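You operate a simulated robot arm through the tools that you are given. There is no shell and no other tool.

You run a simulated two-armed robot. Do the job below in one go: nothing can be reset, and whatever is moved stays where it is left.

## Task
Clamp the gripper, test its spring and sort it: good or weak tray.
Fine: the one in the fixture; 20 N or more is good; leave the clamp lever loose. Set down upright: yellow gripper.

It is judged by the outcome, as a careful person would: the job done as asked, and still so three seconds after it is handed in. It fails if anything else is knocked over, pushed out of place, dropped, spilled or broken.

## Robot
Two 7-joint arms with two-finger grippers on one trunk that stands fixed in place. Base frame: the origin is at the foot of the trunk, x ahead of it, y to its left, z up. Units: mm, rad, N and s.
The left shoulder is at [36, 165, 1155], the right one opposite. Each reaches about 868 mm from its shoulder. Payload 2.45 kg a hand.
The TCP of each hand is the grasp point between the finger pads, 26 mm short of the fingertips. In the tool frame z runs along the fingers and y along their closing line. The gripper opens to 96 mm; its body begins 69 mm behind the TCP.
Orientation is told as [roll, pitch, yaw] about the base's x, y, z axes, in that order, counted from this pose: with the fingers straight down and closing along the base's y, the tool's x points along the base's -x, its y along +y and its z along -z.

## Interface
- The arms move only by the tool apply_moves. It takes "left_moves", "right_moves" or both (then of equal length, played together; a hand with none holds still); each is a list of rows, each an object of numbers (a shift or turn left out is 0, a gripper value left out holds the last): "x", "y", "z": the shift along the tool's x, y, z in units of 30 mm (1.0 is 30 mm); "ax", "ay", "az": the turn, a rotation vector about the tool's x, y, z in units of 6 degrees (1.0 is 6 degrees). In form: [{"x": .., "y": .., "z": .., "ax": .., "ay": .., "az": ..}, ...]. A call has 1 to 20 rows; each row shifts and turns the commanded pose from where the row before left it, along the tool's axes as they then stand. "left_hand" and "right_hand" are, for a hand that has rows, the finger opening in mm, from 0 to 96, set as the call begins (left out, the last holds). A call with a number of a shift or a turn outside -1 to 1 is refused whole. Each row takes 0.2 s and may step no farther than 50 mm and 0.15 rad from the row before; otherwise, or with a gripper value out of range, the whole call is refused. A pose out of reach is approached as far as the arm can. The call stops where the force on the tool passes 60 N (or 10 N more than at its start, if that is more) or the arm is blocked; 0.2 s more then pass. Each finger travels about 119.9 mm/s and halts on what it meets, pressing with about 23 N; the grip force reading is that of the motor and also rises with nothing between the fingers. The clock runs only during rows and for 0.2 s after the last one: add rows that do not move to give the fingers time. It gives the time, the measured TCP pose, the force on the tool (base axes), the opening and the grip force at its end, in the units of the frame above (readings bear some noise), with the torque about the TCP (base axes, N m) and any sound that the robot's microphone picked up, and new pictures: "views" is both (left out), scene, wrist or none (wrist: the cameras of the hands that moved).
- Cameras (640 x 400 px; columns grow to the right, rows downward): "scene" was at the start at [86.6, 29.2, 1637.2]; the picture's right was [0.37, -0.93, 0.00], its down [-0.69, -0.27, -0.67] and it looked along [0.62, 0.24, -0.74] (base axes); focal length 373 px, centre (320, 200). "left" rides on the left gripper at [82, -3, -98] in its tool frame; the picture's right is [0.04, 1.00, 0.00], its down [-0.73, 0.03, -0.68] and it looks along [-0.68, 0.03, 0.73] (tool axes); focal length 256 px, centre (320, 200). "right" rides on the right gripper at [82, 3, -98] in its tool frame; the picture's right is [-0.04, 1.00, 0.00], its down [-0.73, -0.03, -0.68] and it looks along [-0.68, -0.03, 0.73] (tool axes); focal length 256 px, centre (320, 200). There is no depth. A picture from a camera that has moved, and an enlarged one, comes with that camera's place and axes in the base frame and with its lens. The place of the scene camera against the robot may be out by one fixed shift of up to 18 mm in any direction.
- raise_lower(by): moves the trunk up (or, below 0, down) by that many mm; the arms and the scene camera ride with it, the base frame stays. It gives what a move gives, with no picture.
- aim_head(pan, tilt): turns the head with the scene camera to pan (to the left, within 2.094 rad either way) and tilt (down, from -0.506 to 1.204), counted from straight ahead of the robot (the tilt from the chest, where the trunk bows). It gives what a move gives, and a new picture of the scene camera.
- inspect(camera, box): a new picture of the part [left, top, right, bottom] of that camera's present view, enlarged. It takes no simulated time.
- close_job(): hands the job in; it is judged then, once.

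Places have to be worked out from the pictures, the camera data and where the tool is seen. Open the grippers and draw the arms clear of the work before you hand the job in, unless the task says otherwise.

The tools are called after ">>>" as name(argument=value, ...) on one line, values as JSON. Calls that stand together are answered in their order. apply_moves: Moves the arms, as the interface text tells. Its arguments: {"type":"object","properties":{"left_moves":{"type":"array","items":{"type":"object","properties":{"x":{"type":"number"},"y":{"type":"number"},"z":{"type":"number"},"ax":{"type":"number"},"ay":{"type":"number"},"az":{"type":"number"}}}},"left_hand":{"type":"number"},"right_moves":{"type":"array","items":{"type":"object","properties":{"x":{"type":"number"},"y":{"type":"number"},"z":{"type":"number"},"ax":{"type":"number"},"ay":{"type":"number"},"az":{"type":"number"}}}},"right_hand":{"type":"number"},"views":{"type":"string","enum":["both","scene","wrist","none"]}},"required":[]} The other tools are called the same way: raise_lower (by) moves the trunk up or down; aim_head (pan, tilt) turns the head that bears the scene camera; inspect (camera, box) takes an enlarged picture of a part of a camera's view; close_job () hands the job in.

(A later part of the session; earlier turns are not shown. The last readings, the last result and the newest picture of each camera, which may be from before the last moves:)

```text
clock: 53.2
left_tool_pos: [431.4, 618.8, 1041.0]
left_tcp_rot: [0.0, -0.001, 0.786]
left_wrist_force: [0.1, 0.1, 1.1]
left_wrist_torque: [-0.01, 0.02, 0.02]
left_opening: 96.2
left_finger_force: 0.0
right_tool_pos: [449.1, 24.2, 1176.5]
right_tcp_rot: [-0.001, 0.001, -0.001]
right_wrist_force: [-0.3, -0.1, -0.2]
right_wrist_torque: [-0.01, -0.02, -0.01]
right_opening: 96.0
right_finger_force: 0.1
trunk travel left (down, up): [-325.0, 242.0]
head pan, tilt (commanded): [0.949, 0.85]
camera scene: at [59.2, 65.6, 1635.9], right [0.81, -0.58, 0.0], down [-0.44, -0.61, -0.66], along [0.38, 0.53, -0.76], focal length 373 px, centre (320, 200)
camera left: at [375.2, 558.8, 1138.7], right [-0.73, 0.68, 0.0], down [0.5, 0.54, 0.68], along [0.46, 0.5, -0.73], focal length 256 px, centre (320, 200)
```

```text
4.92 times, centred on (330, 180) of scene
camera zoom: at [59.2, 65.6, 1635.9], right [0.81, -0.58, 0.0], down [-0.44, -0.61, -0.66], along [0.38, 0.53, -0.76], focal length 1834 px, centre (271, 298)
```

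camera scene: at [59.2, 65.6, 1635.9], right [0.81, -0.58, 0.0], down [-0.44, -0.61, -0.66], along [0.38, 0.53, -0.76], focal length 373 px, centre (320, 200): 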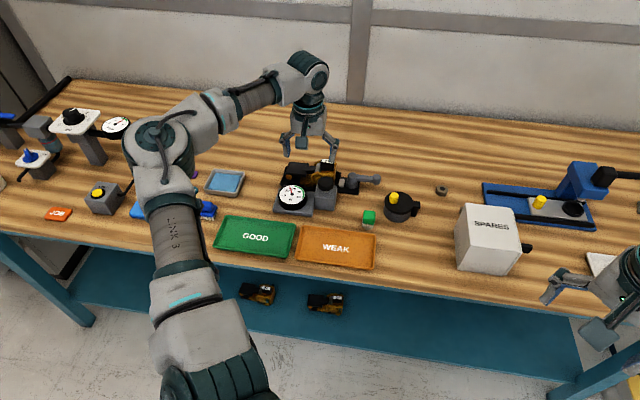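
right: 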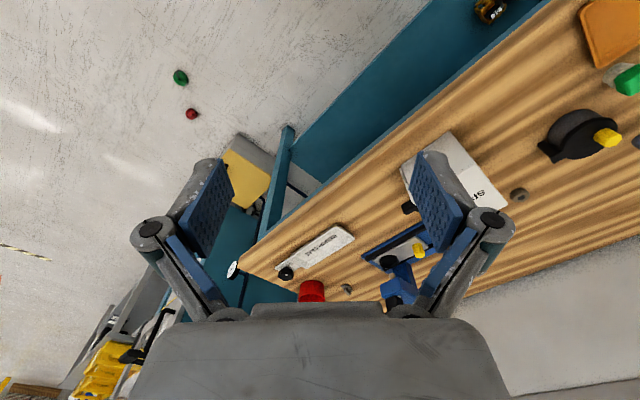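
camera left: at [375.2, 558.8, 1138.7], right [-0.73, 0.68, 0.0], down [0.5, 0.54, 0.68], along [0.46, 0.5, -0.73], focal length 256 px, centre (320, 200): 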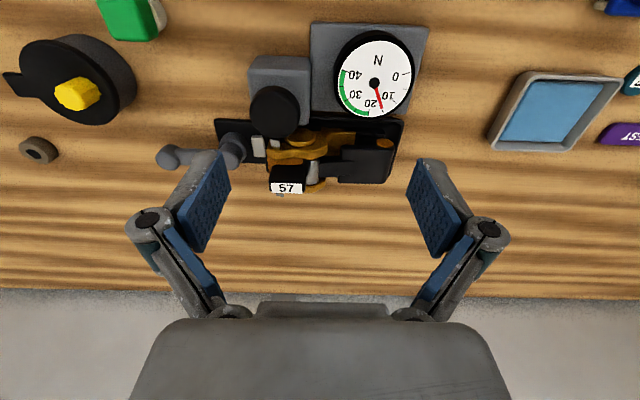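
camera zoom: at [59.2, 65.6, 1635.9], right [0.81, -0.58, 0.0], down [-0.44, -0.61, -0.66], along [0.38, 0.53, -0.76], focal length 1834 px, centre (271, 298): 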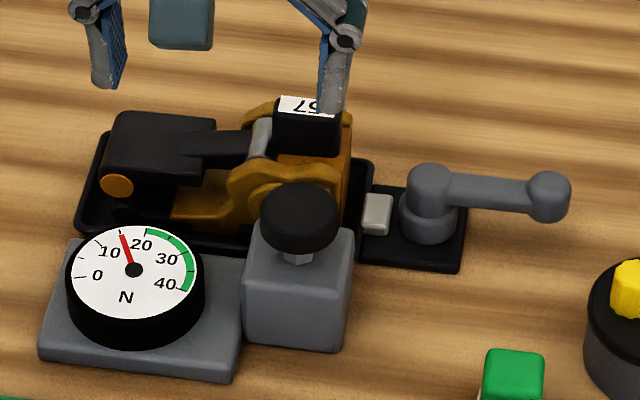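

The lever is loose again and the dial still shows 15 N. The black label block (l −121…−85, d ≈ 829, top z ≈ 940) is the best handle, gripped along l with the hand tilted about 15° for reach; the jaw arm and pin lie lower (~912). I'll hover above it, turned 2° to match the fixture.

>>> apply_moves(left_moves=[{"az": -0.35}, {"ay": -0.833}, {"ay": -0.833}, {"ay": -0.833}, {"x": -0.566, "y": -0.27, "z": 0.505}, {"x": -0.566, "y": -0.27, "z": 0.505}, {"x": -0.566, "y": -0.27, "z": 0.505}, {"x": -0.566, "y": -0.27, "z": 0.505}, {}], left_hand=56, views="both")

>>> inspect(camera="left", box=[220, 60, 460, 240])

>>> inspect(camera="scene", box=[265, 120, 395, 210])

```text
clock: 55.2
left_tool_pos: [511.1, 655.9, 998.2]
left_tcp_rot: [-0.003, -0.263, 0.823]
left_wrist_force: [-0.3, 0.0, 1.2]
left_wrist_torque: [-0.01, -0.03, -0.01]
left_opening: 55.9
left_finger_force: 0.1
right_tool_pos: [448.6, 23.9, 1176.0]
right_tcp_rot: [-0.001, -0.001, -0.001]
right_wrist_force: [0.6, 0.8, 0.2]
right_wrist_torque: [-0.01, -0.04, 0.03]
right_opening: 96.1
right_finger_force: 0.1
trunk travel left (down, up): [-325.0, 242.0]
head pan, tilt (commanded): [0.949, 0.85]
camera scene: at [58.4, 65.0, 1636.0], right [0.81, -0.58, 0.0], down [-0.44, -0.61, -0.66], along [0.38, 0.53, -0.75], focal length 373 px, centre (320, 200)
camera left: at [442.6, 577.0, 1071.2], right [-0.76, 0.65, -0.01], down [0.34, 0.41, 0.85], along [0.56, 0.64, -0.53], focal length 256 px, centre (320, 200)
```

scene: 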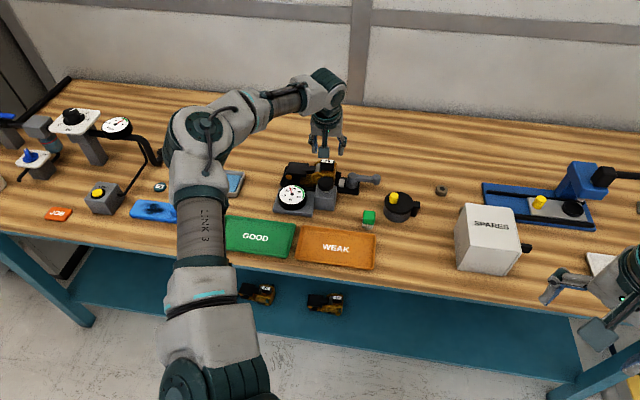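
left: 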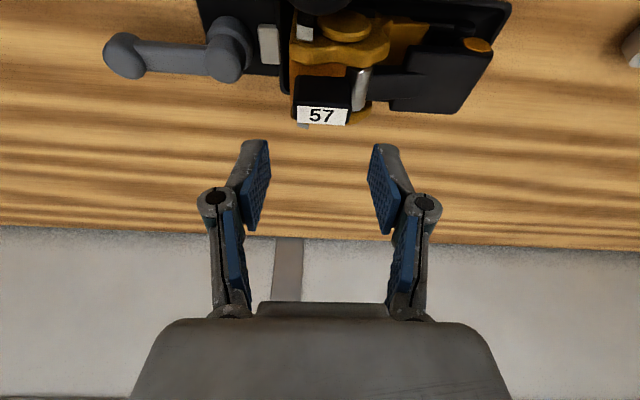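

```text
2.22 times, centred on (340, 150) of left
camera zoom: at [442.6, 577.0, 1071.2], right [-0.76, 0.65, -0.01], down [0.34, 0.41, 0.85], along [0.56, 0.64, -0.53], focal length 569 px, centre (276, 311)
```

zoom: 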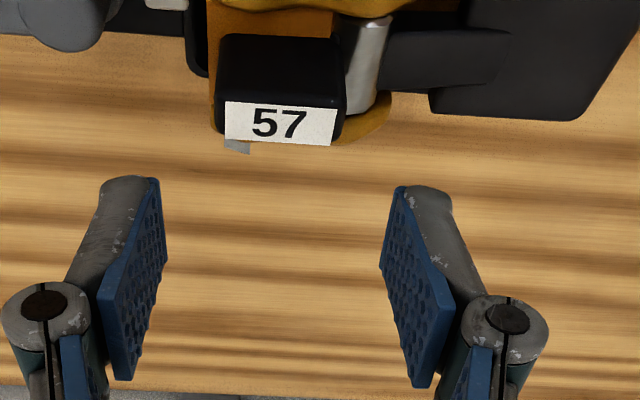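

```text
4.44 times, centred on (330, 165) of scene
camera zoom: at [58.4, 65.0, 1636.0], right [0.81, -0.58, 0.0], down [-0.44, -0.61, -0.66], along [0.38, 0.53, -0.75], focal length 1656 px, centre (276, 356)
```

zoom: 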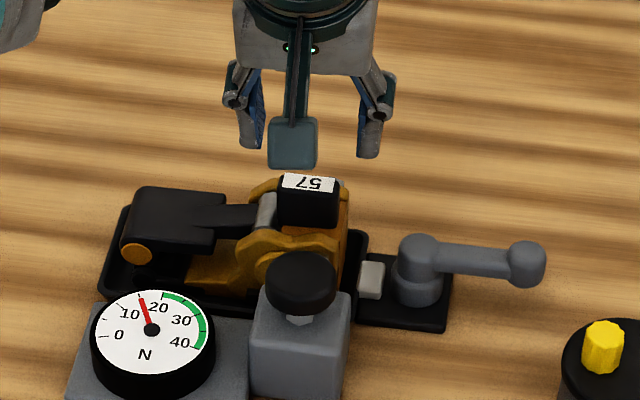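

Centred on the label block (l −102, d 829). I'll descend in two stages, looking in between.

>>> apply_moves(left_moves=[{"x": 0.147, "z": 0.547}, {"x": 0.147, "z": 0.547}, {}], views="wrist")

>>> inspect(camera="left", box=[220, 60, 460, 240])

>>> inspect(camera="scene", box=[275, 125, 375, 195])

```text
clock: 56.0
left_tool_pos: [512.2, 655.6, 963.1]
left_tcp_rot: [-0.002, -0.261, 0.823]
left_wrist_force: [0.3, 0.1, -0.4]
left_wrist_torque: [0.01, 0.02, 0.01]
left_opening: 55.8
left_finger_force: 0.0
right_tool_pos: [448.1, 24.2, 1176.1]
right_tcp_rot: [0.002, -0.002, -0.002]
right_wrist_force: [0.3, -0.3, -0.6]
right_wrist_torque: [-0.03, -0.02, -0.04]
right_opening: 95.9
right_finger_force: 0.1
trunk travel left (down, up): [-325.0, 242.0]
head pan, tilt (commanded): [0.949, 0.85]
camera left: at [442.4, 576.9, 1036.1], right [-0.76, 0.65, -0.01], down [0.34, 0.41, 0.85], along [0.56, 0.64, -0.53], focal length 256 px, centre (320, 200)
```

left: 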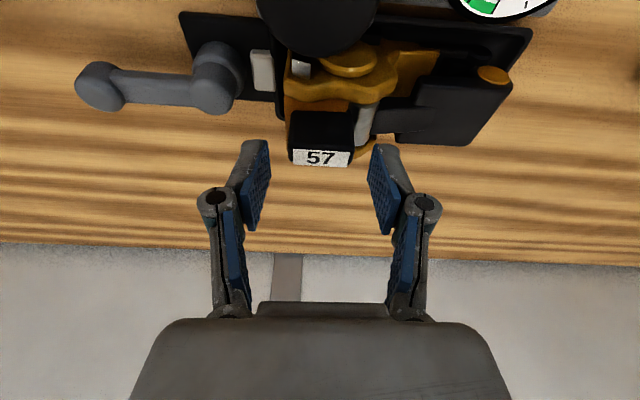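

```text
2.22 times, centred on (340, 150) of left
camera zoom: at [442.4, 576.9, 1036.1], right [-0.76, 0.65, -0.01], down [0.34, 0.41, 0.85], along [0.56, 0.64, -0.53], focal length 569 px, centre (276, 311)
```

zoom: 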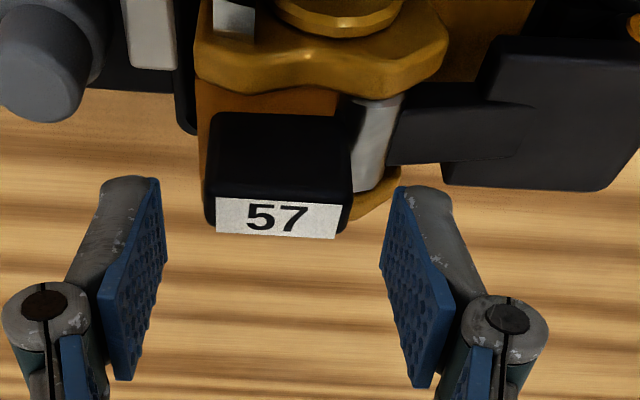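

```text
5.71 times, centred on (325, 160) of scene
camera zoom: at [59.0, 64.7, 1636.0], right [0.81, -0.58, 0.0], down [-0.44, -0.61, -0.66], along [0.38, 0.53, -0.75], focal length 2129 px, centre (291, 429)
```

zoom: 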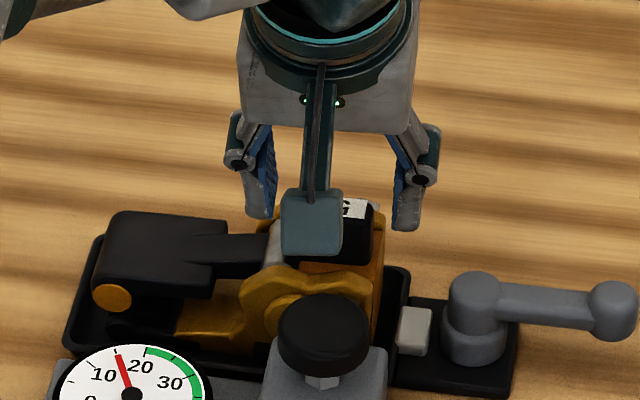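

The fingertips are level with the block's top and centred. I go down the last 16 mm and check for contact.

>>> apply_moves(left_moves=[{"x": 0.07, "z": 0.26}, {"x": 0.07, "z": 0.26}, {}], views="wrist")

>>> inspect(camera="left", box=[220, 60, 460, 240])

>>> inspect(camera="scene", box=[275, 125, 375, 195])

```text
clock: 56.8
left_tool_pos: [511.8, 655.6, 948.9]
left_tcp_rot: [-0.002, -0.262, 0.824]
left_wrist_force: [-0.6, 0.3, 0.5]
left_wrist_torque: [-0.01, 0.0, -0.03]
left_opening: 56.1
left_finger_force: 0.0
right_tool_pos: [449.0, 22.9, 1175.5]
right_tcp_rot: [0.0, -0.001, -0.002]
right_wrist_force: [-0.3, 0.4, 0.5]
right_wrist_torque: [0.03, 0.0, -0.02]
right_opening: 96.0
right_finger_force: 0.1
trunk travel left (down, up): [-325.0, 242.0]
head pan, tilt (commanded): [0.949, 0.85]
camera left: at [442.9, 576.2, 1021.9], right [-0.76, 0.65, -0.01], down [0.34, 0.41, 0.85], along [0.56, 0.64, -0.53], focal length 256 px, centre (320, 200)
```

left: 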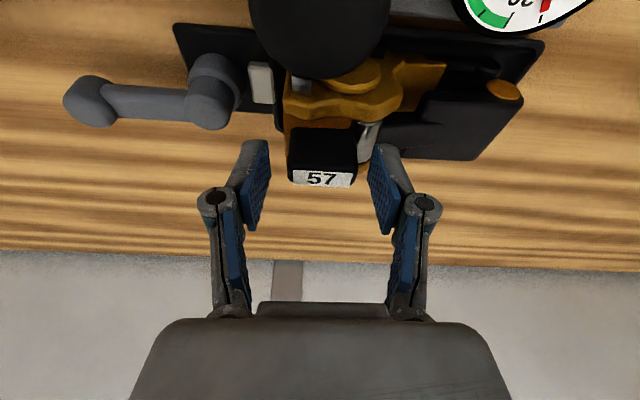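

```text
2.22 times, centred on (340, 150) of left
camera zoom: at [442.9, 576.2, 1021.9], right [-0.76, 0.65, -0.01], down [0.34, 0.41, 0.85], along [0.56, 0.64, -0.53], focal length 569 px, centre (276, 311)
```

zoom: 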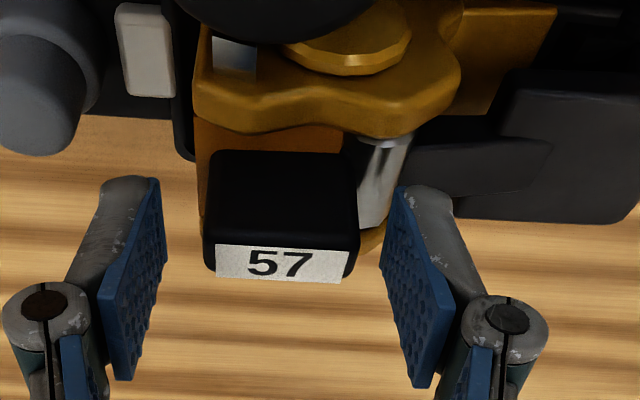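

```text
5.71 times, centred on (325, 160) of scene
camera zoom: at [59.1, 64.6, 1636.0], right [0.81, -0.58, 0.0], down [-0.44, -0.61, -0.66], along [0.38, 0.53, -0.75], focal length 2129 px, centre (291, 429)
```

zoom: 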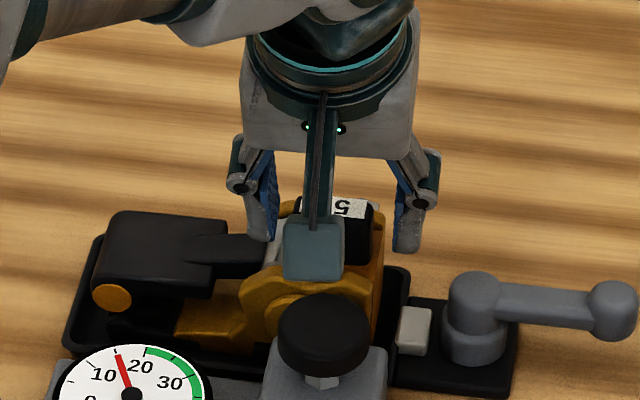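

No contact at tip height ~924. I'll go 3 mm lower for a deeper hold and close on the block.

>>> apply_moves(left_moves=[{"x": 0.026, "z": 0.097}, {}], views="none")

>>> apply_moves(left_moves=[{}, {}, {}, {}], left_hand=0, views="both")

>>> inspect(camera="left", box=[220, 60, 460, 240])

>>> inspect(camera="scene", box=[275, 125, 375, 195])

```text
clock: 57.4
left_tool_pos: [511.1, 654.7, 945.9]
left_tcp_rot: [-0.001, -0.264, 0.822]
left_wrist_force: [-0.4, 0.2, 0.5]
left_wrist_torque: [0.04, 0.01, 0.02]
left_opening: 56.0
left_finger_force: 0.0
right_tool_pos: [448.2, 23.4, 1175.5]
right_tcp_rot: [0.003, -0.002, -0.002]
right_wrist_force: [-0.5, -0.2, -0.3]
right_wrist_torque: [0.02, -0.01, 0.02]
right_opening: 96.0
right_finger_force: 0.1
trunk travel left (down, up): [-325.0, 242.0]
head pan, tilt (commanded): [0.949, 0.85]
```

```text
clock: 58.4
left_tool_pos: [511.7, 654.3, 946.3]
left_tcp_rot: [-0.001, -0.264, 0.822]
left_wrist_force: [0.6, 1.2, 1.5]
left_wrist_torque: [0.03, 0.03, -0.05]
left_opening: 37.3
left_finger_force: 23.0
right_tool_pos: [448.5, 24.5, 1176.4]
right_tcp_rot: [0.002, -0.002, -0.001]
right_wrist_force: [1.0, -0.3, 0.2]
right_wrist_torque: [-0.02, 0.0, -0.03]
right_opening: 96.0
right_finger_force: 0.0
trunk travel left (down, up): [-325.0, 242.0]
head pan, tilt (commanded): [0.949, 0.85]
camera scene: at [59.2, 64.5, 1636.0], right [0.81, -0.58, 0.0], down [-0.44, -0.61, -0.66], along [0.38, 0.53, -0.75], focal length 373 px, centre (320, 200)
camera left: at [442.5, 575.9, 1019.5], right [-0.76, 0.65, -0.01], down [0.34, 0.41, 0.85], along [0.56, 0.64, -0.53], focal length 256 px, centre (320, 200)
```

scene: 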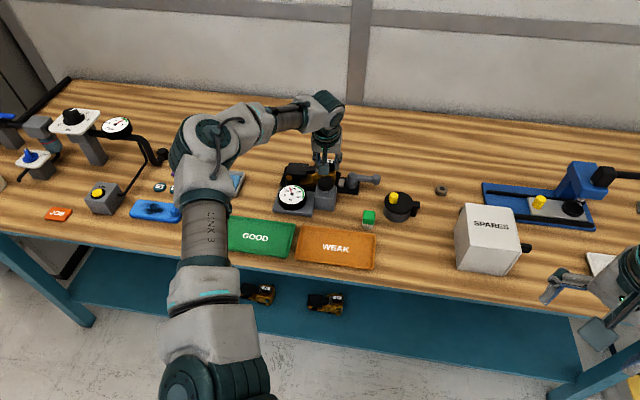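
left: 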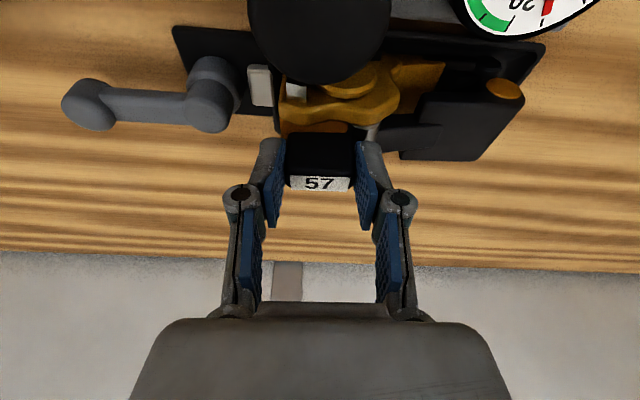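

```text
2.22 times, centred on (340, 150) of left
camera zoom: at [442.5, 575.9, 1019.5], right [-0.76, 0.65, -0.01], down [0.34, 0.41, 0.85], along [0.56, 0.64, -0.53], focal length 569 px, centre (276, 311)
```

zoom: 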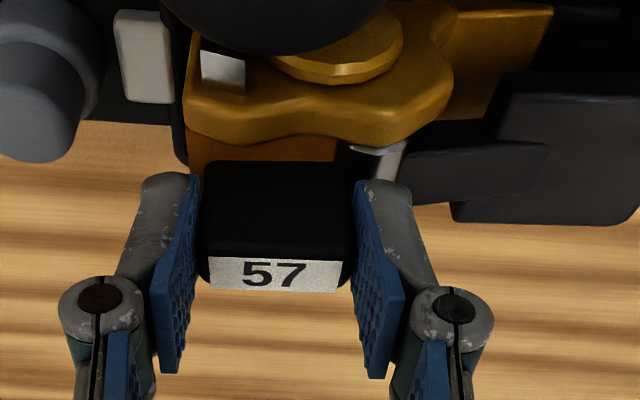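

```text
5.71 times, centred on (325, 160) of scene
camera zoom: at [59.2, 64.5, 1636.0], right [0.81, -0.58, 0.0], down [-0.44, -0.61, -0.66], along [0.38, 0.53, -0.75], focal length 2129 px, centre (291, 429)
```

zoom: 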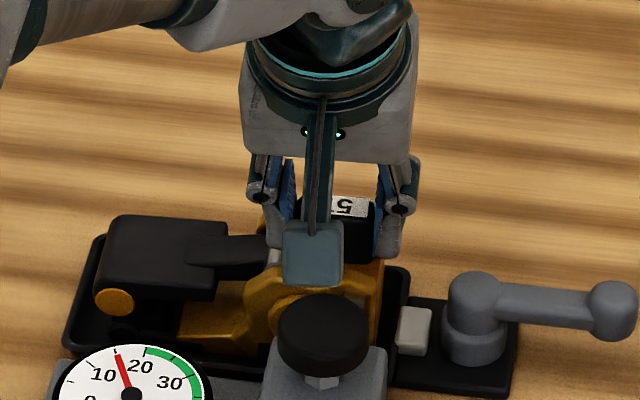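

Gripped at 37 mm with 23 N. I'll lift 12 mm slowly and check weight and any tilting.

>>> apply_moves(left_moves=[{"x": -0.035, "z": -0.13}, {"x": -0.035, "z": -0.13}, {"x": -0.035, "z": -0.13}, {}], views="both")

>>> inspect(camera="left", box=[220, 60, 460, 240])

>>> inspect(camera="scene", box=[265, 125, 375, 205])

```text
clock: 59.4
left_tool_pos: [510.9, 656.2, 957.4]
left_tcp_rot: [-0.001, -0.264, 0.822]
left_wrist_force: [0.0, 0.5, -2.2]
left_wrist_torque: [-0.04, -0.02, -0.01]
left_opening: 37.7
left_finger_force: 23.1
right_tool_pos: [449.7, 24.3, 1176.3]
right_tcp_rot: [-0.002, 0.0, -0.002]
right_wrist_force: [0.6, 0.3, 0.6]
right_wrist_torque: [0.02, 0.03, 0.01]
right_opening: 96.3
right_finger_force: 0.0
trunk travel left (down, up): [-325.0, 242.0]
head pan, tilt (commanded): [0.949, 0.85]
camera scene: at [59.5, 65.2, 1635.9], right [0.81, -0.58, 0.0], down [-0.44, -0.61, -0.66], along [0.38, 0.53, -0.75], focal length 373 px, centre (320, 200)
camera left: at [441.8, 576.6, 1029.9], right [-0.76, 0.65, -0.01], down [0.34, 0.41, 0.85], along [0.56, 0.64, -0.53], focal length 256 px, centre (320, 200)
```

scene: 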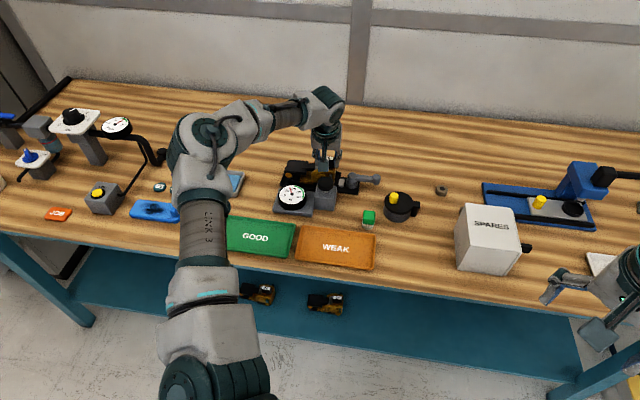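
left: 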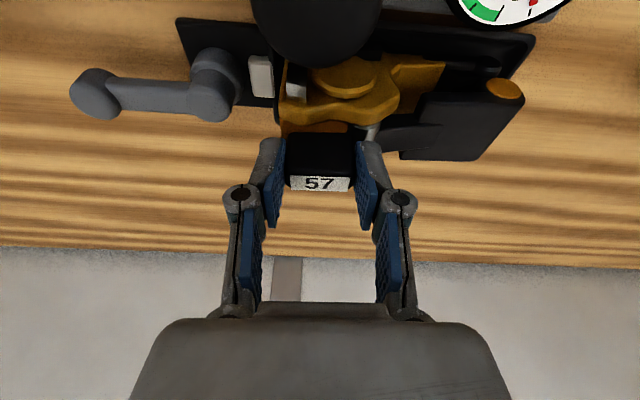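

```text
2.22 times, centred on (340, 150) of left
camera zoom: at [441.8, 576.6, 1029.9], right [-0.76, 0.65, -0.01], down [0.34, 0.41, 0.85], along [0.56, 0.64, -0.53], focal length 569 px, centre (276, 311)
```

zoom: 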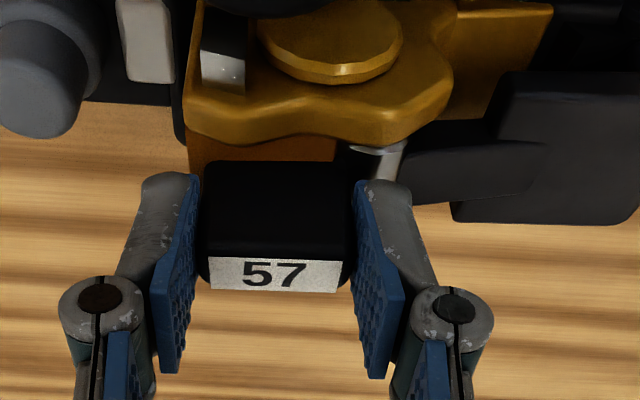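

```text
5.00 times, centred on (320, 165) of scene
camera zoom: at [59.5, 65.2, 1635.9], right [0.81, -0.58, 0.0], down [-0.44, -0.61, -0.66], along [0.38, 0.53, -0.75], focal length 1863 px, centre (320, 375)
```

zoom: 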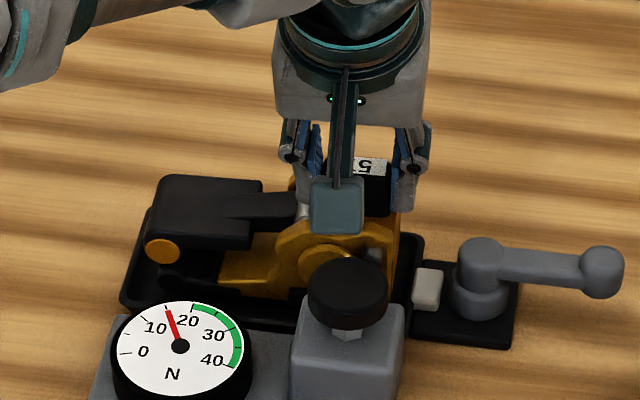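

It rises cleanly with the hand, weight about 3–4 N, no tilt. I'll lift on about 115 mm, easing a few millimetres away from the knob as it passes.

>>> apply_moves(left_moves=[{"x": -0.0695, "z": -0.2575}, {"x": -0.0695, "z": -0.2575}, {"x": -0.151, "z": -0.304}, {"x": -0.151, "z": -0.304}, {"x": -0.151, "z": -0.304}, {"x": -0.156, "z": -0.579}, {"x": -0.156, "z": -0.579}, {"x": -0.156, "z": -0.579}, {"x": -0.156, "z": -0.579}, {}], views="both")

>>> inspect(camera="left", box=[180, 0, 520, 240])

>>> inspect(camera="scene", box=[255, 110, 395, 210])

```text
clock: 61.6
left_tool_pos: [517.6, 659.1, 1077.0]
left_tcp_rot: [-0.001, -0.262, 0.821]
left_wrist_force: [0.4, -0.6, -1.8]
left_wrist_torque: [-0.07, -0.06, -0.02]
left_opening: 37.5
left_finger_force: 22.6
right_tool_pos: [449.5, 25.1, 1175.5]
right_tcp_rot: [0.0, 0.0, -0.001]
right_wrist_force: [0.4, -0.1, 0.1]
right_wrist_torque: [0.04, -0.04, -0.02]
right_opening: 96.3
right_finger_force: 0.1
trunk travel left (down, up): [-325.0, 242.0]
head pan, tilt (commanded): [0.949, 0.85]
camera scene: at [59.7, 65.1, 1635.9], right [0.81, -0.58, 0.0], down [-0.44, -0.61, -0.66], along [0.38, 0.53, -0.76], focal length 373 px, centre (320, 200)
camera left: at [448.6, 581.4, 1149.9], right [-0.76, 0.65, -0.01], down [0.34, 0.41, 0.85], along [0.56, 0.64, -0.53], focal length 256 px, centre (320, 200)
```

scene: 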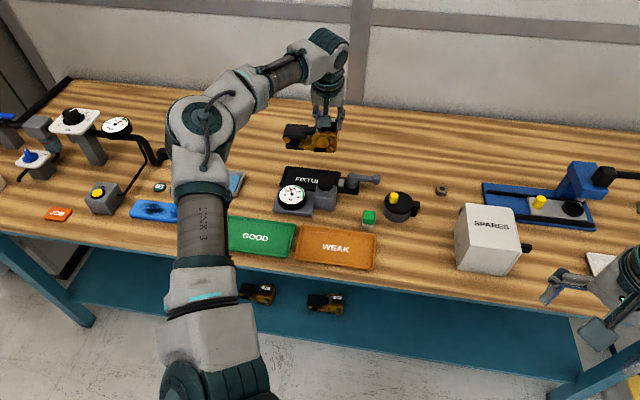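
left: 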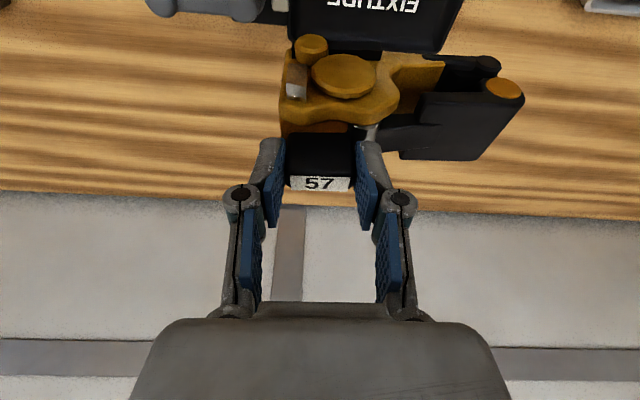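

```text
1.67 times, centred on (350, 120) of left
camera zoom: at [448.6, 581.4, 1149.9], right [-0.76, 0.65, -0.01], down [0.34, 0.41, 0.85], along [0.56, 0.64, -0.53], focal length 427 px, centre (270, 333)
```

zoom: 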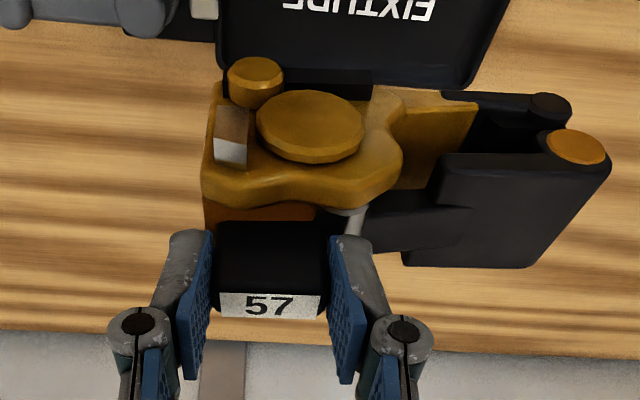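

```text
4.00 times, centred on (325, 160) of scene
camera zoom: at [59.7, 65.1, 1635.9], right [0.81, -0.58, 0.0], down [-0.44, -0.61, -0.66], along [0.38, 0.53, -0.76], focal length 1490 px, centre (300, 360)
```

zoom: 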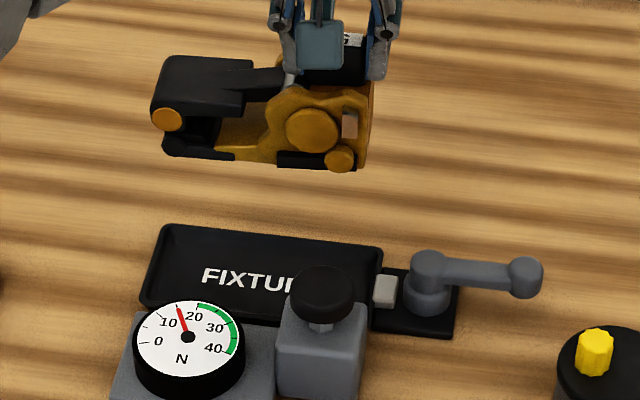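

The gripper hangs level, clear of the fixture. Now I carry it at height towards the WEAK tray (centre about l −49, d 611), keeping the same hand tilt.

>>> apply_moves(left_moves=[{"x": 0.307, "y": -0.111, "z": -0.082}, {"x": 0.614, "y": -0.222, "z": -0.165}, {"x": 0.614, "y": -0.222, "z": -0.165}, {"x": 0.614, "y": -0.222, "z": -0.165}, {"x": 0.614, "y": -0.222, "z": -0.165}, {"x": 0.614, "y": -0.222, "z": -0.165}, {"x": 0.614, "y": -0.222, "z": -0.165}, {"x": 0.614, "y": -0.222, "z": -0.165}, {"x": 0.614, "y": -0.222, "z": -0.165}, {"x": 0.614, "y": -0.222, "z": -0.165}, {"x": 0.614, "y": -0.222, "z": -0.165}, {"x": 0.614, "y": -0.222, "z": -0.165}, {"x": 0.307, "y": -0.111, "z": -0.082}, {}, {}], views="both")

>>> inspect(camera="left", box=[120, 0, 560, 240])

>>> inspect(camera="scene", box=[240, 130, 420, 280])

```text
clock: 64.8
left_tool_pos: [418.7, 437.9, 1077.8]
left_tcp_rot: [0.0, -0.264, 0.822]
left_wrist_force: [0.8, 0.3, -1.9]
left_wrist_torque: [-0.03, 0.0, -0.01]
left_opening: 37.4
left_finger_force: 22.9
right_tool_pos: [448.9, 24.6, 1176.7]
right_tcp_rot: [0.002, -0.002, -0.002]
right_wrist_force: [-0.5, 0.3, -1.2]
right_wrist_torque: [0.0, -0.01, 0.03]
right_opening: 96.0
right_finger_force: 0.0
trunk travel left (down, up): [-325.0, 242.0]
head pan, tilt (commanded): [0.949, 0.85]
camera scene: at [58.7, 63.7, 1636.0], right [0.81, -0.58, 0.0], down [-0.44, -0.61, -0.66], along [0.38, 0.53, -0.75], focal length 373 px, centre (320, 200)
camera left: at [350.1, 359.4, 1149.7], right [-0.76, 0.65, -0.01], down [0.34, 0.41, 0.85], along [0.56, 0.64, -0.53], focal length 256 px, centre (320, 200)
```

scene: 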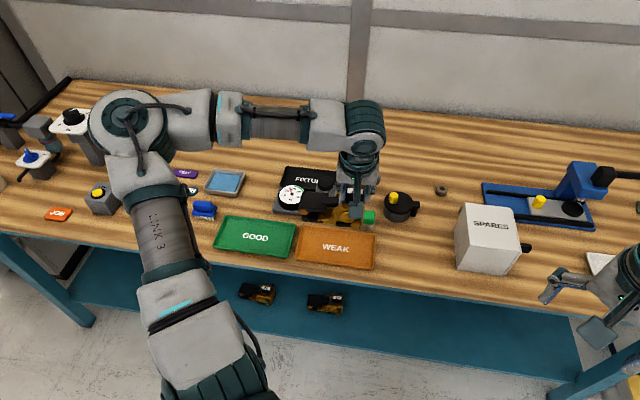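
left: 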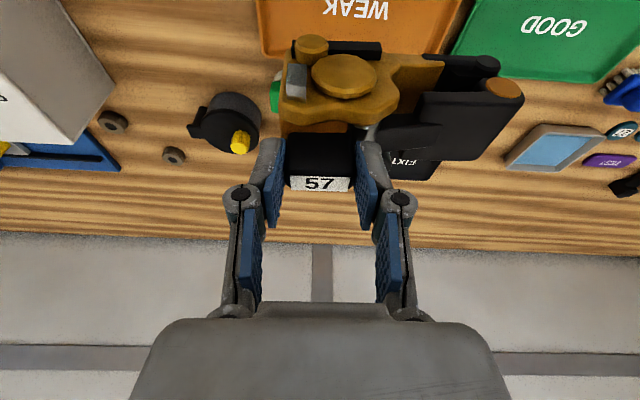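

```text
1.45 times, centred on (340, 120) of left
camera zoom: at [350.1, 359.4, 1149.7], right [-0.76, 0.65, -0.01], down [0.34, 0.41, 0.85], along [0.56, 0.64, -0.53], focal length 372 px, centre (291, 316)
```

zoom: 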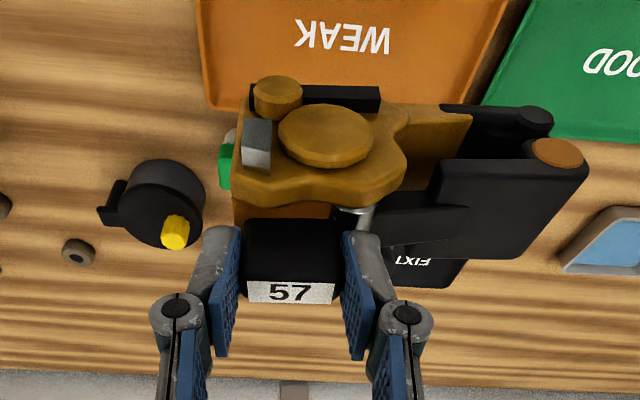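

```text
2.67 times, centred on (330, 205) of scene
camera zoom: at [58.7, 63.7, 1636.0], right [0.81, -0.58, 0.0], down [-0.44, -0.61, -0.66], along [0.38, 0.53, -0.75], focal length 994 px, centre (293, 187)
```

zoom: 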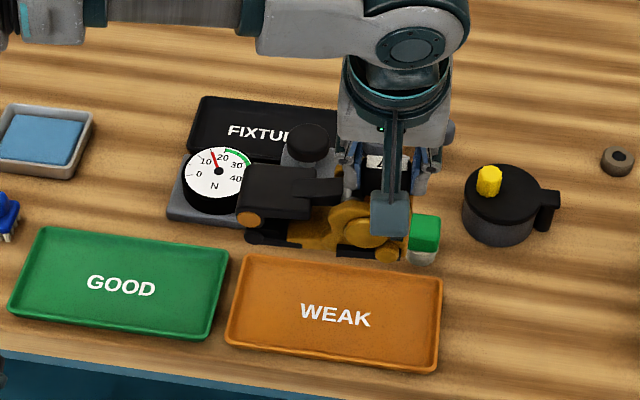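

The gripper is above the WEAK tray. I'll lower it to a little above the rim and look again.

>>> apply_moves(left_moves=[{"x": 0.162, "z": 0.6}, {"x": 0.162, "z": 0.6}, {"x": 0.162, "z": 0.6}, {"x": 0.162, "z": 0.6}, {"x": 0.162, "z": 0.6}, {"x": 0.162, "z": 0.6}, {}], views="both")

>>> inspect(camera="left", box=[120, 0, 560, 240])

>>> inspect(camera="scene", box=[270, 180, 400, 280])

```text
clock: 66.4
left_tool_pos: [417.0, 437.2, 964.9]
left_tcp_rot: [-0.001, -0.263, 0.822]
left_wrist_force: [0.0, 0.9, -1.8]
left_wrist_torque: [-0.04, -0.07, 0.0]
left_opening: 37.6
left_finger_force: 22.4
right_tool_pos: [449.0, 24.6, 1175.7]
right_tcp_rot: [0.001, 0.0, -0.002]
right_wrist_force: [1.5, -0.3, 0.2]
right_wrist_torque: [-0.01, -0.01, -0.01]
right_opening: 96.2
right_finger_force: 0.1
trunk travel left (down, up): [-325.0, 242.0]
head pan, tilt (commanded): [0.949, 0.85]
camera scene: at [58.5, 63.8, 1636.0], right [0.81, -0.58, 0.0], down [-0.44, -0.61, -0.66], along [0.38, 0.53, -0.75], focal length 373 px, centre (320, 200)
camera left: at [348.2, 357.4, 1037.2], right [-0.76, 0.65, -0.01], down [0.34, 0.41, 0.85], along [0.56, 0.64, -0.53], focal length 256 px, centre (320, 200)
```

scene: 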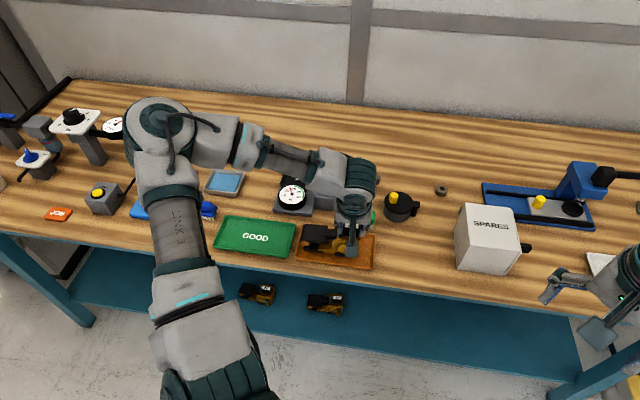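
left: 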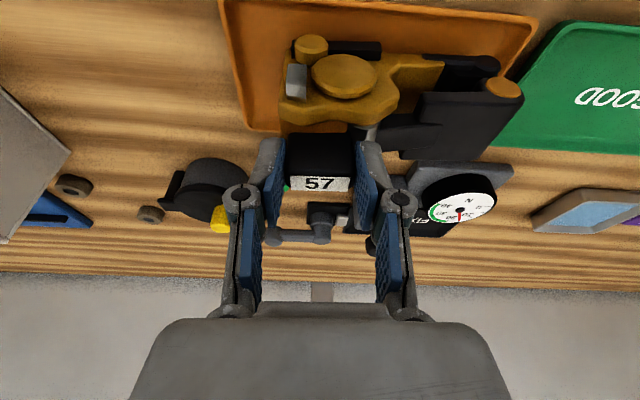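

```text
1.45 times, centred on (340, 120) of left
camera zoom: at [348.2, 357.4, 1037.2], right [-0.76, 0.65, -0.01], down [0.34, 0.41, 0.85], along [0.56, 0.64, -0.53], focal length 372 px, centre (291, 316)
```

zoom: 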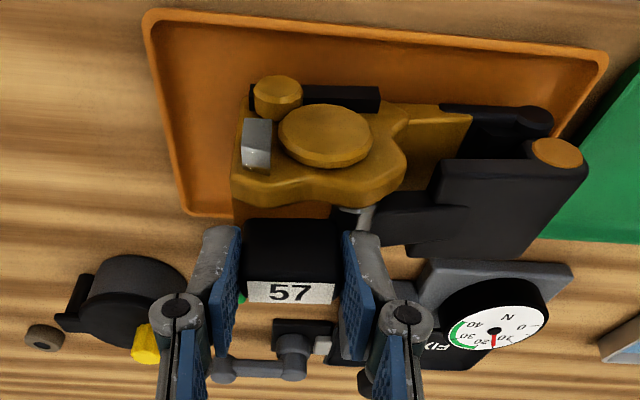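

```text
4.00 times, centred on (335, 230) of scene
camera zoom: at [58.5, 63.8, 1636.0], right [0.81, -0.58, 0.0], down [-0.44, -0.61, -0.66], along [0.38, 0.53, -0.75], focal length 1490 px, centre (260, 80)
```

zoom: 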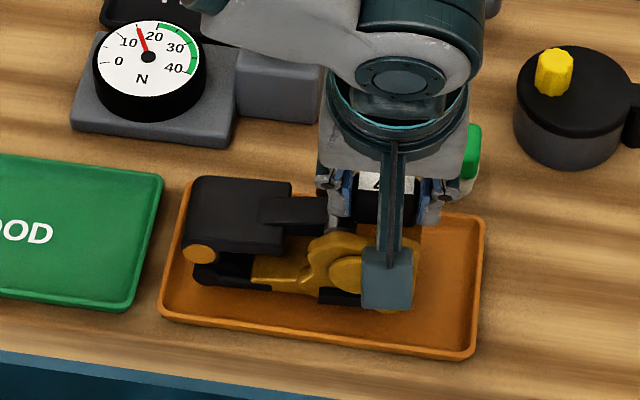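

Well placed inside the tray's outline. I'll lower slowly, watching the vertical force for touchdown.

>>> apply_moves(left_moves=[{"x": 0.026, "z": 0.0966}, {"x": 0.026, "z": 0.0966}, {"x": 0.026, "z": 0.0966}, {"x": 0.026, "z": 0.0966}, {"x": 0.026, "z": 0.0966}, {}], views="none")

```text
clock: 67.8
left_tool_pos: [417.6, 435.4, 949.4]
left_tcp_rot: [-0.002, -0.263, 0.822]
left_wrist_force: [0.6, 0.8, -2.8]
left_wrist_torque: [-0.03, -0.03, 0.02]
left_opening: 37.4
left_finger_force: 22.7
right_tool_pos: [449.0, 23.8, 1174.2]
right_tcp_rot: [0.002, -0.003, -0.002]
right_wrist_force: [-0.2, -0.2, 0.6]
right_wrist_torque: [0.01, -0.01, -0.04]
right_opening: 96.3
right_finger_force: 0.0
trunk travel left (down, up): [-325.0, 242.0]
head pan, tilt (commanded): [0.949, 0.85]
```

No touchdown yet at TCP z 949; continuing in 2 mm steps.

>>> apply_moves(left_moves=[{"x": 0.017, "z": 0.0644}, {"x": 0.017, "z": 0.0644}, {}], views="none")

>>> apply_moves(left_moves=[{"x": 0.017, "z": 0.0644}, {}], views="none")

```text
clock: 68.6
left_tool_pos: [416.1, 437.0, 946.3]
left_tcp_rot: [-0.001, -0.264, 0.821]
left_wrist_force: [0.0, -0.4, 0.9]
left_wrist_torque: [0.14, 0.21, -0.06]
left_opening: 37.7
left_finger_force: 23.0
right_tool_pos: [449.1, 24.0, 1176.6]
right_tcp_rot: [0.001, 0.001, -0.002]
right_wrist_force: [0.5, -1.0, 0.0]
right_wrist_torque: [-0.01, 0.03, 0.0]
right_opening: 95.9
right_finger_force: 0.1
trunk travel left (down, up): [-325.0, 242.0]
head pan, tilt (commanded): [0.949, 0.85]
```

```text
clock: 69.2
left_tool_pos: [417.2, 436.3, 946.9]
left_tcp_rot: [-0.004, -0.267, 0.823]
left_wrist_force: [0.9, 3.8, 14.6]
left_wrist_torque: [0.0, 0.1, -0.04]
left_opening: 37.4
left_finger_force: 23.3
right_tool_pos: [447.9, 23.6, 1176.8]
right_tcp_rot: [0.002, -0.003, 0.0]
right_wrist_force: [0.0, 0.5, 0.4]
right_wrist_torque: [-0.01, -0.01, 0.05]
right_opening: 95.9
right_finger_force: 0.1
trunk travel left (down, up): [-325.0, 242.0]
head pan, tilt (commanded): [0.949, 0.85]
```

Touchdown: the wrist feels 15 N upward at z≈946. I'll ease up about 1.5 mm and look before letting go.

>>> apply_moves(left_moves=[{"x": -0.012, "z": -0.045}, {}], views="both")

>>> inspect(camera="left", box=[120, 0, 560, 240])

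>>> inspect(camera="scene", box=[270, 180, 400, 280])

```text
clock: 69.8
left_tool_pos: [417.5, 437.4, 945.9]
left_tcp_rot: [-0.002, -0.264, 0.822]
left_wrist_force: [2.7, 2.8, 9.5]
left_wrist_torque: [0.4, -0.35, 0.02]
left_opening: 37.3
left_finger_force: 22.5
right_tool_pos: [448.2, 23.7, 1175.3]
right_tcp_rot: [0.004, -0.003, -0.001]
right_wrist_force: [0.9, -0.1, 0.3]
right_wrist_torque: [0.01, -0.01, 0.02]
right_opening: 96.1
right_finger_force: 0.0
trunk travel left (down, up): [-325.0, 242.0]
head pan, tilt (commanded): [0.949, 0.85]
camera scene: at [57.6, 63.3, 1636.1], right [0.81, -0.58, 0.0], down [-0.44, -0.61, -0.66], along [0.38, 0.53, -0.75], focal length 373 px, centre (320, 200)
camera left: at [348.4, 357.5, 1018.2], right [-0.76, 0.65, -0.01], down [0.34, 0.41, 0.85], along [0.56, 0.64, -0.53], focal length 256 px, centre (320, 200)
```

scene: 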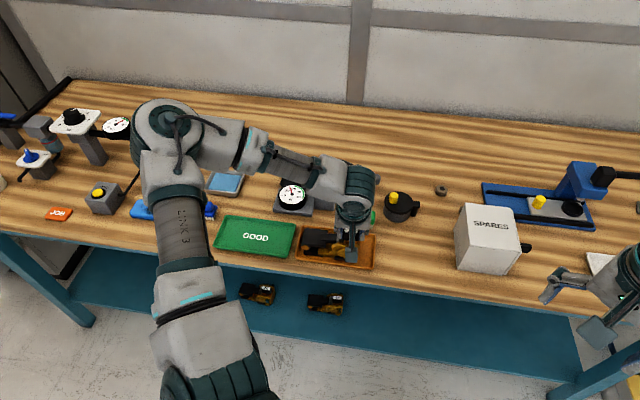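
left: 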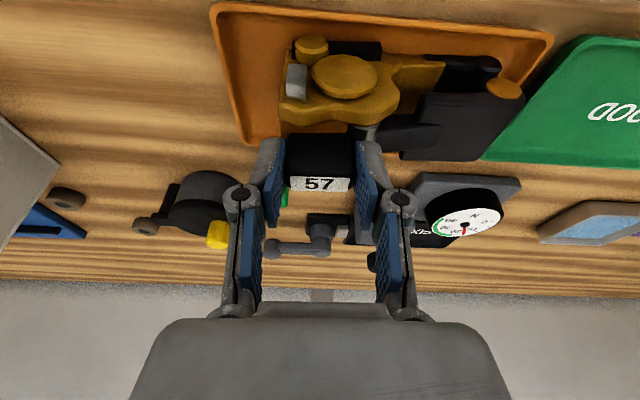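

```text
1.45 times, centred on (340, 120) of left
camera zoom: at [348.4, 357.5, 1018.2], right [-0.76, 0.65, -0.01], down [0.34, 0.41, 0.85], along [0.56, 0.64, -0.53], focal length 372 px, centre (291, 316)
```

zoom: 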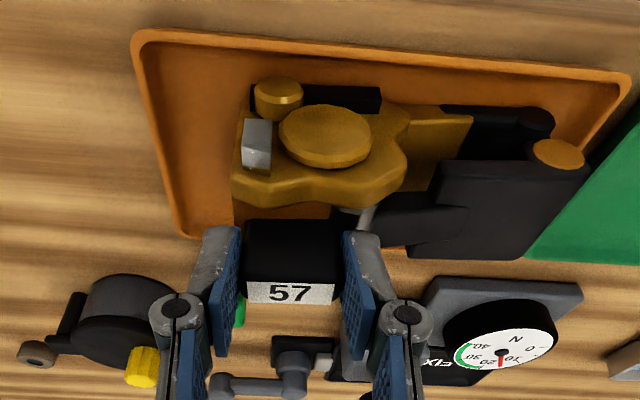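

```text
4.00 times, centred on (335, 230) of scene
camera zoom: at [57.6, 63.3, 1636.1], right [0.81, -0.58, 0.0], down [-0.44, -0.61, -0.66], along [0.38, 0.53, -0.75], focal length 1490 px, centre (260, 80)
```

zoom: 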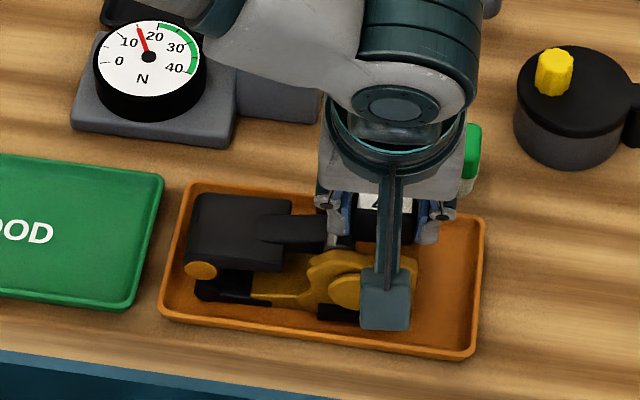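

Sitting in the tray, level. I'll take off a little more load and then open the fingers.

>>> apply_moves(left_moves=[{"x": -0.009, "z": -0.032}, {}], views="none")

>>> apply_moves(left_moves=[{}, {}, {}], left_hand=58, views="both")

>>> inspect(camera="left", box=[120, 0, 560, 240])

>>> inspect(camera="scene", box=[270, 180, 400, 280])

```text
clock: 70.4
left_tool_pos: [415.8, 435.8, 945.5]
left_tcp_rot: [0.001, -0.26, 0.822]
left_wrist_force: [-0.4, -0.3, -0.6]
left_wrist_torque: [-0.09, -0.1, -0.03]
left_opening: 37.6
left_finger_force: 22.7
right_tool_pos: [448.3, 23.6, 1175.5]
right_tcp_rot: [0.002, -0.003, -0.002]
right_wrist_force: [0.0, -1.1, 0.8]
right_wrist_torque: [0.03, 0.0, -0.03]
right_opening: 96.0
right_finger_force: 0.1
trunk travel left (down, up): [-325.0, 242.0]
head pan, tilt (commanded): [0.949, 0.85]
```

```text
clock: 71.2
left_tool_pos: [417.2, 437.3, 945.9]
left_tcp_rot: [-0.003, -0.262, 0.822]
left_wrist_force: [0.2, -0.2, 0.3]
left_wrist_torque: [0.02, 0.03, -0.01]
left_opening: 58.2
left_finger_force: 0.1
right_tool_pos: [448.7, 24.0, 1176.7]
right_tcp_rot: [0.002, -0.001, -0.002]
right_wrist_force: [0.6, -0.3, -0.7]
right_wrist_torque: [0.01, 0.04, 0.0]
right_opening: 96.0
right_finger_force: 0.1
trunk travel left (down, up): [-325.0, 242.0]
head pan, tilt (commanded): [0.949, 0.85]
camera scene: at [58.6, 63.3, 1636.0], right [0.81, -0.58, 0.0], down [-0.44, -0.61, -0.66], along [0.38, 0.53, -0.75], focal length 373 px, centre (320, 200)
camera left: at [348.5, 358.2, 1019.1], right [-0.76, 0.65, -0.01], down [0.34, 0.41, 0.85], along [0.56, 0.64, -0.53], focal length 256 px, centre (320, 200)
```

scene: 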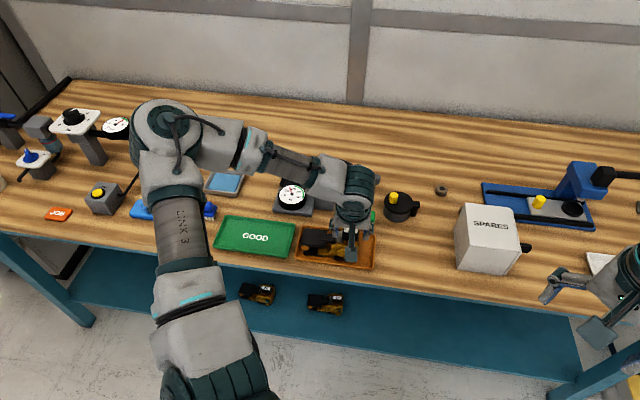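
left: 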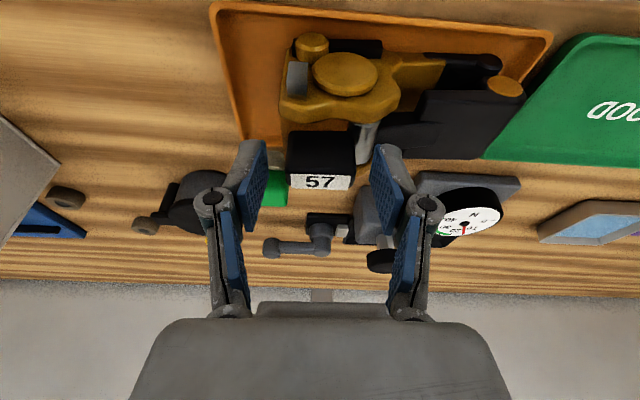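

```text
1.45 times, centred on (340, 120) of left
camera zoom: at [348.5, 358.2, 1019.1], right [-0.76, 0.65, -0.01], down [0.34, 0.41, 0.85], along [0.56, 0.64, -0.53], focal length 372 px, centre (291, 316)
```

zoom: 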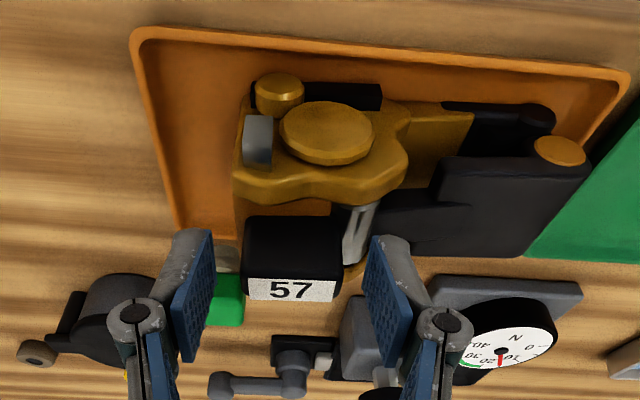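

```text
4.00 times, centred on (335, 230) of scene
camera zoom: at [58.6, 63.3, 1636.0], right [0.81, -0.58, 0.0], down [-0.44, -0.61, -0.66], along [0.38, 0.53, -0.75], focal length 1490 px, centre (260, 80)
```

zoom: 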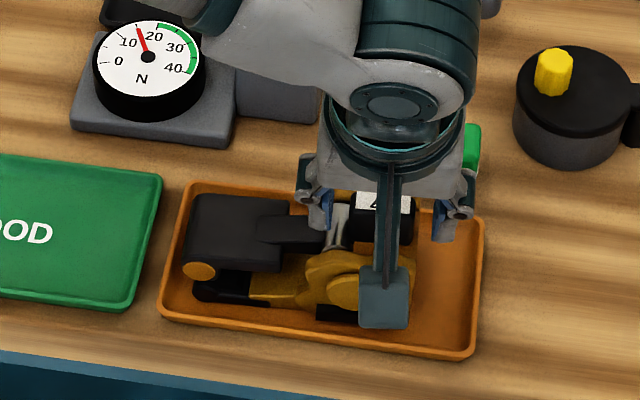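

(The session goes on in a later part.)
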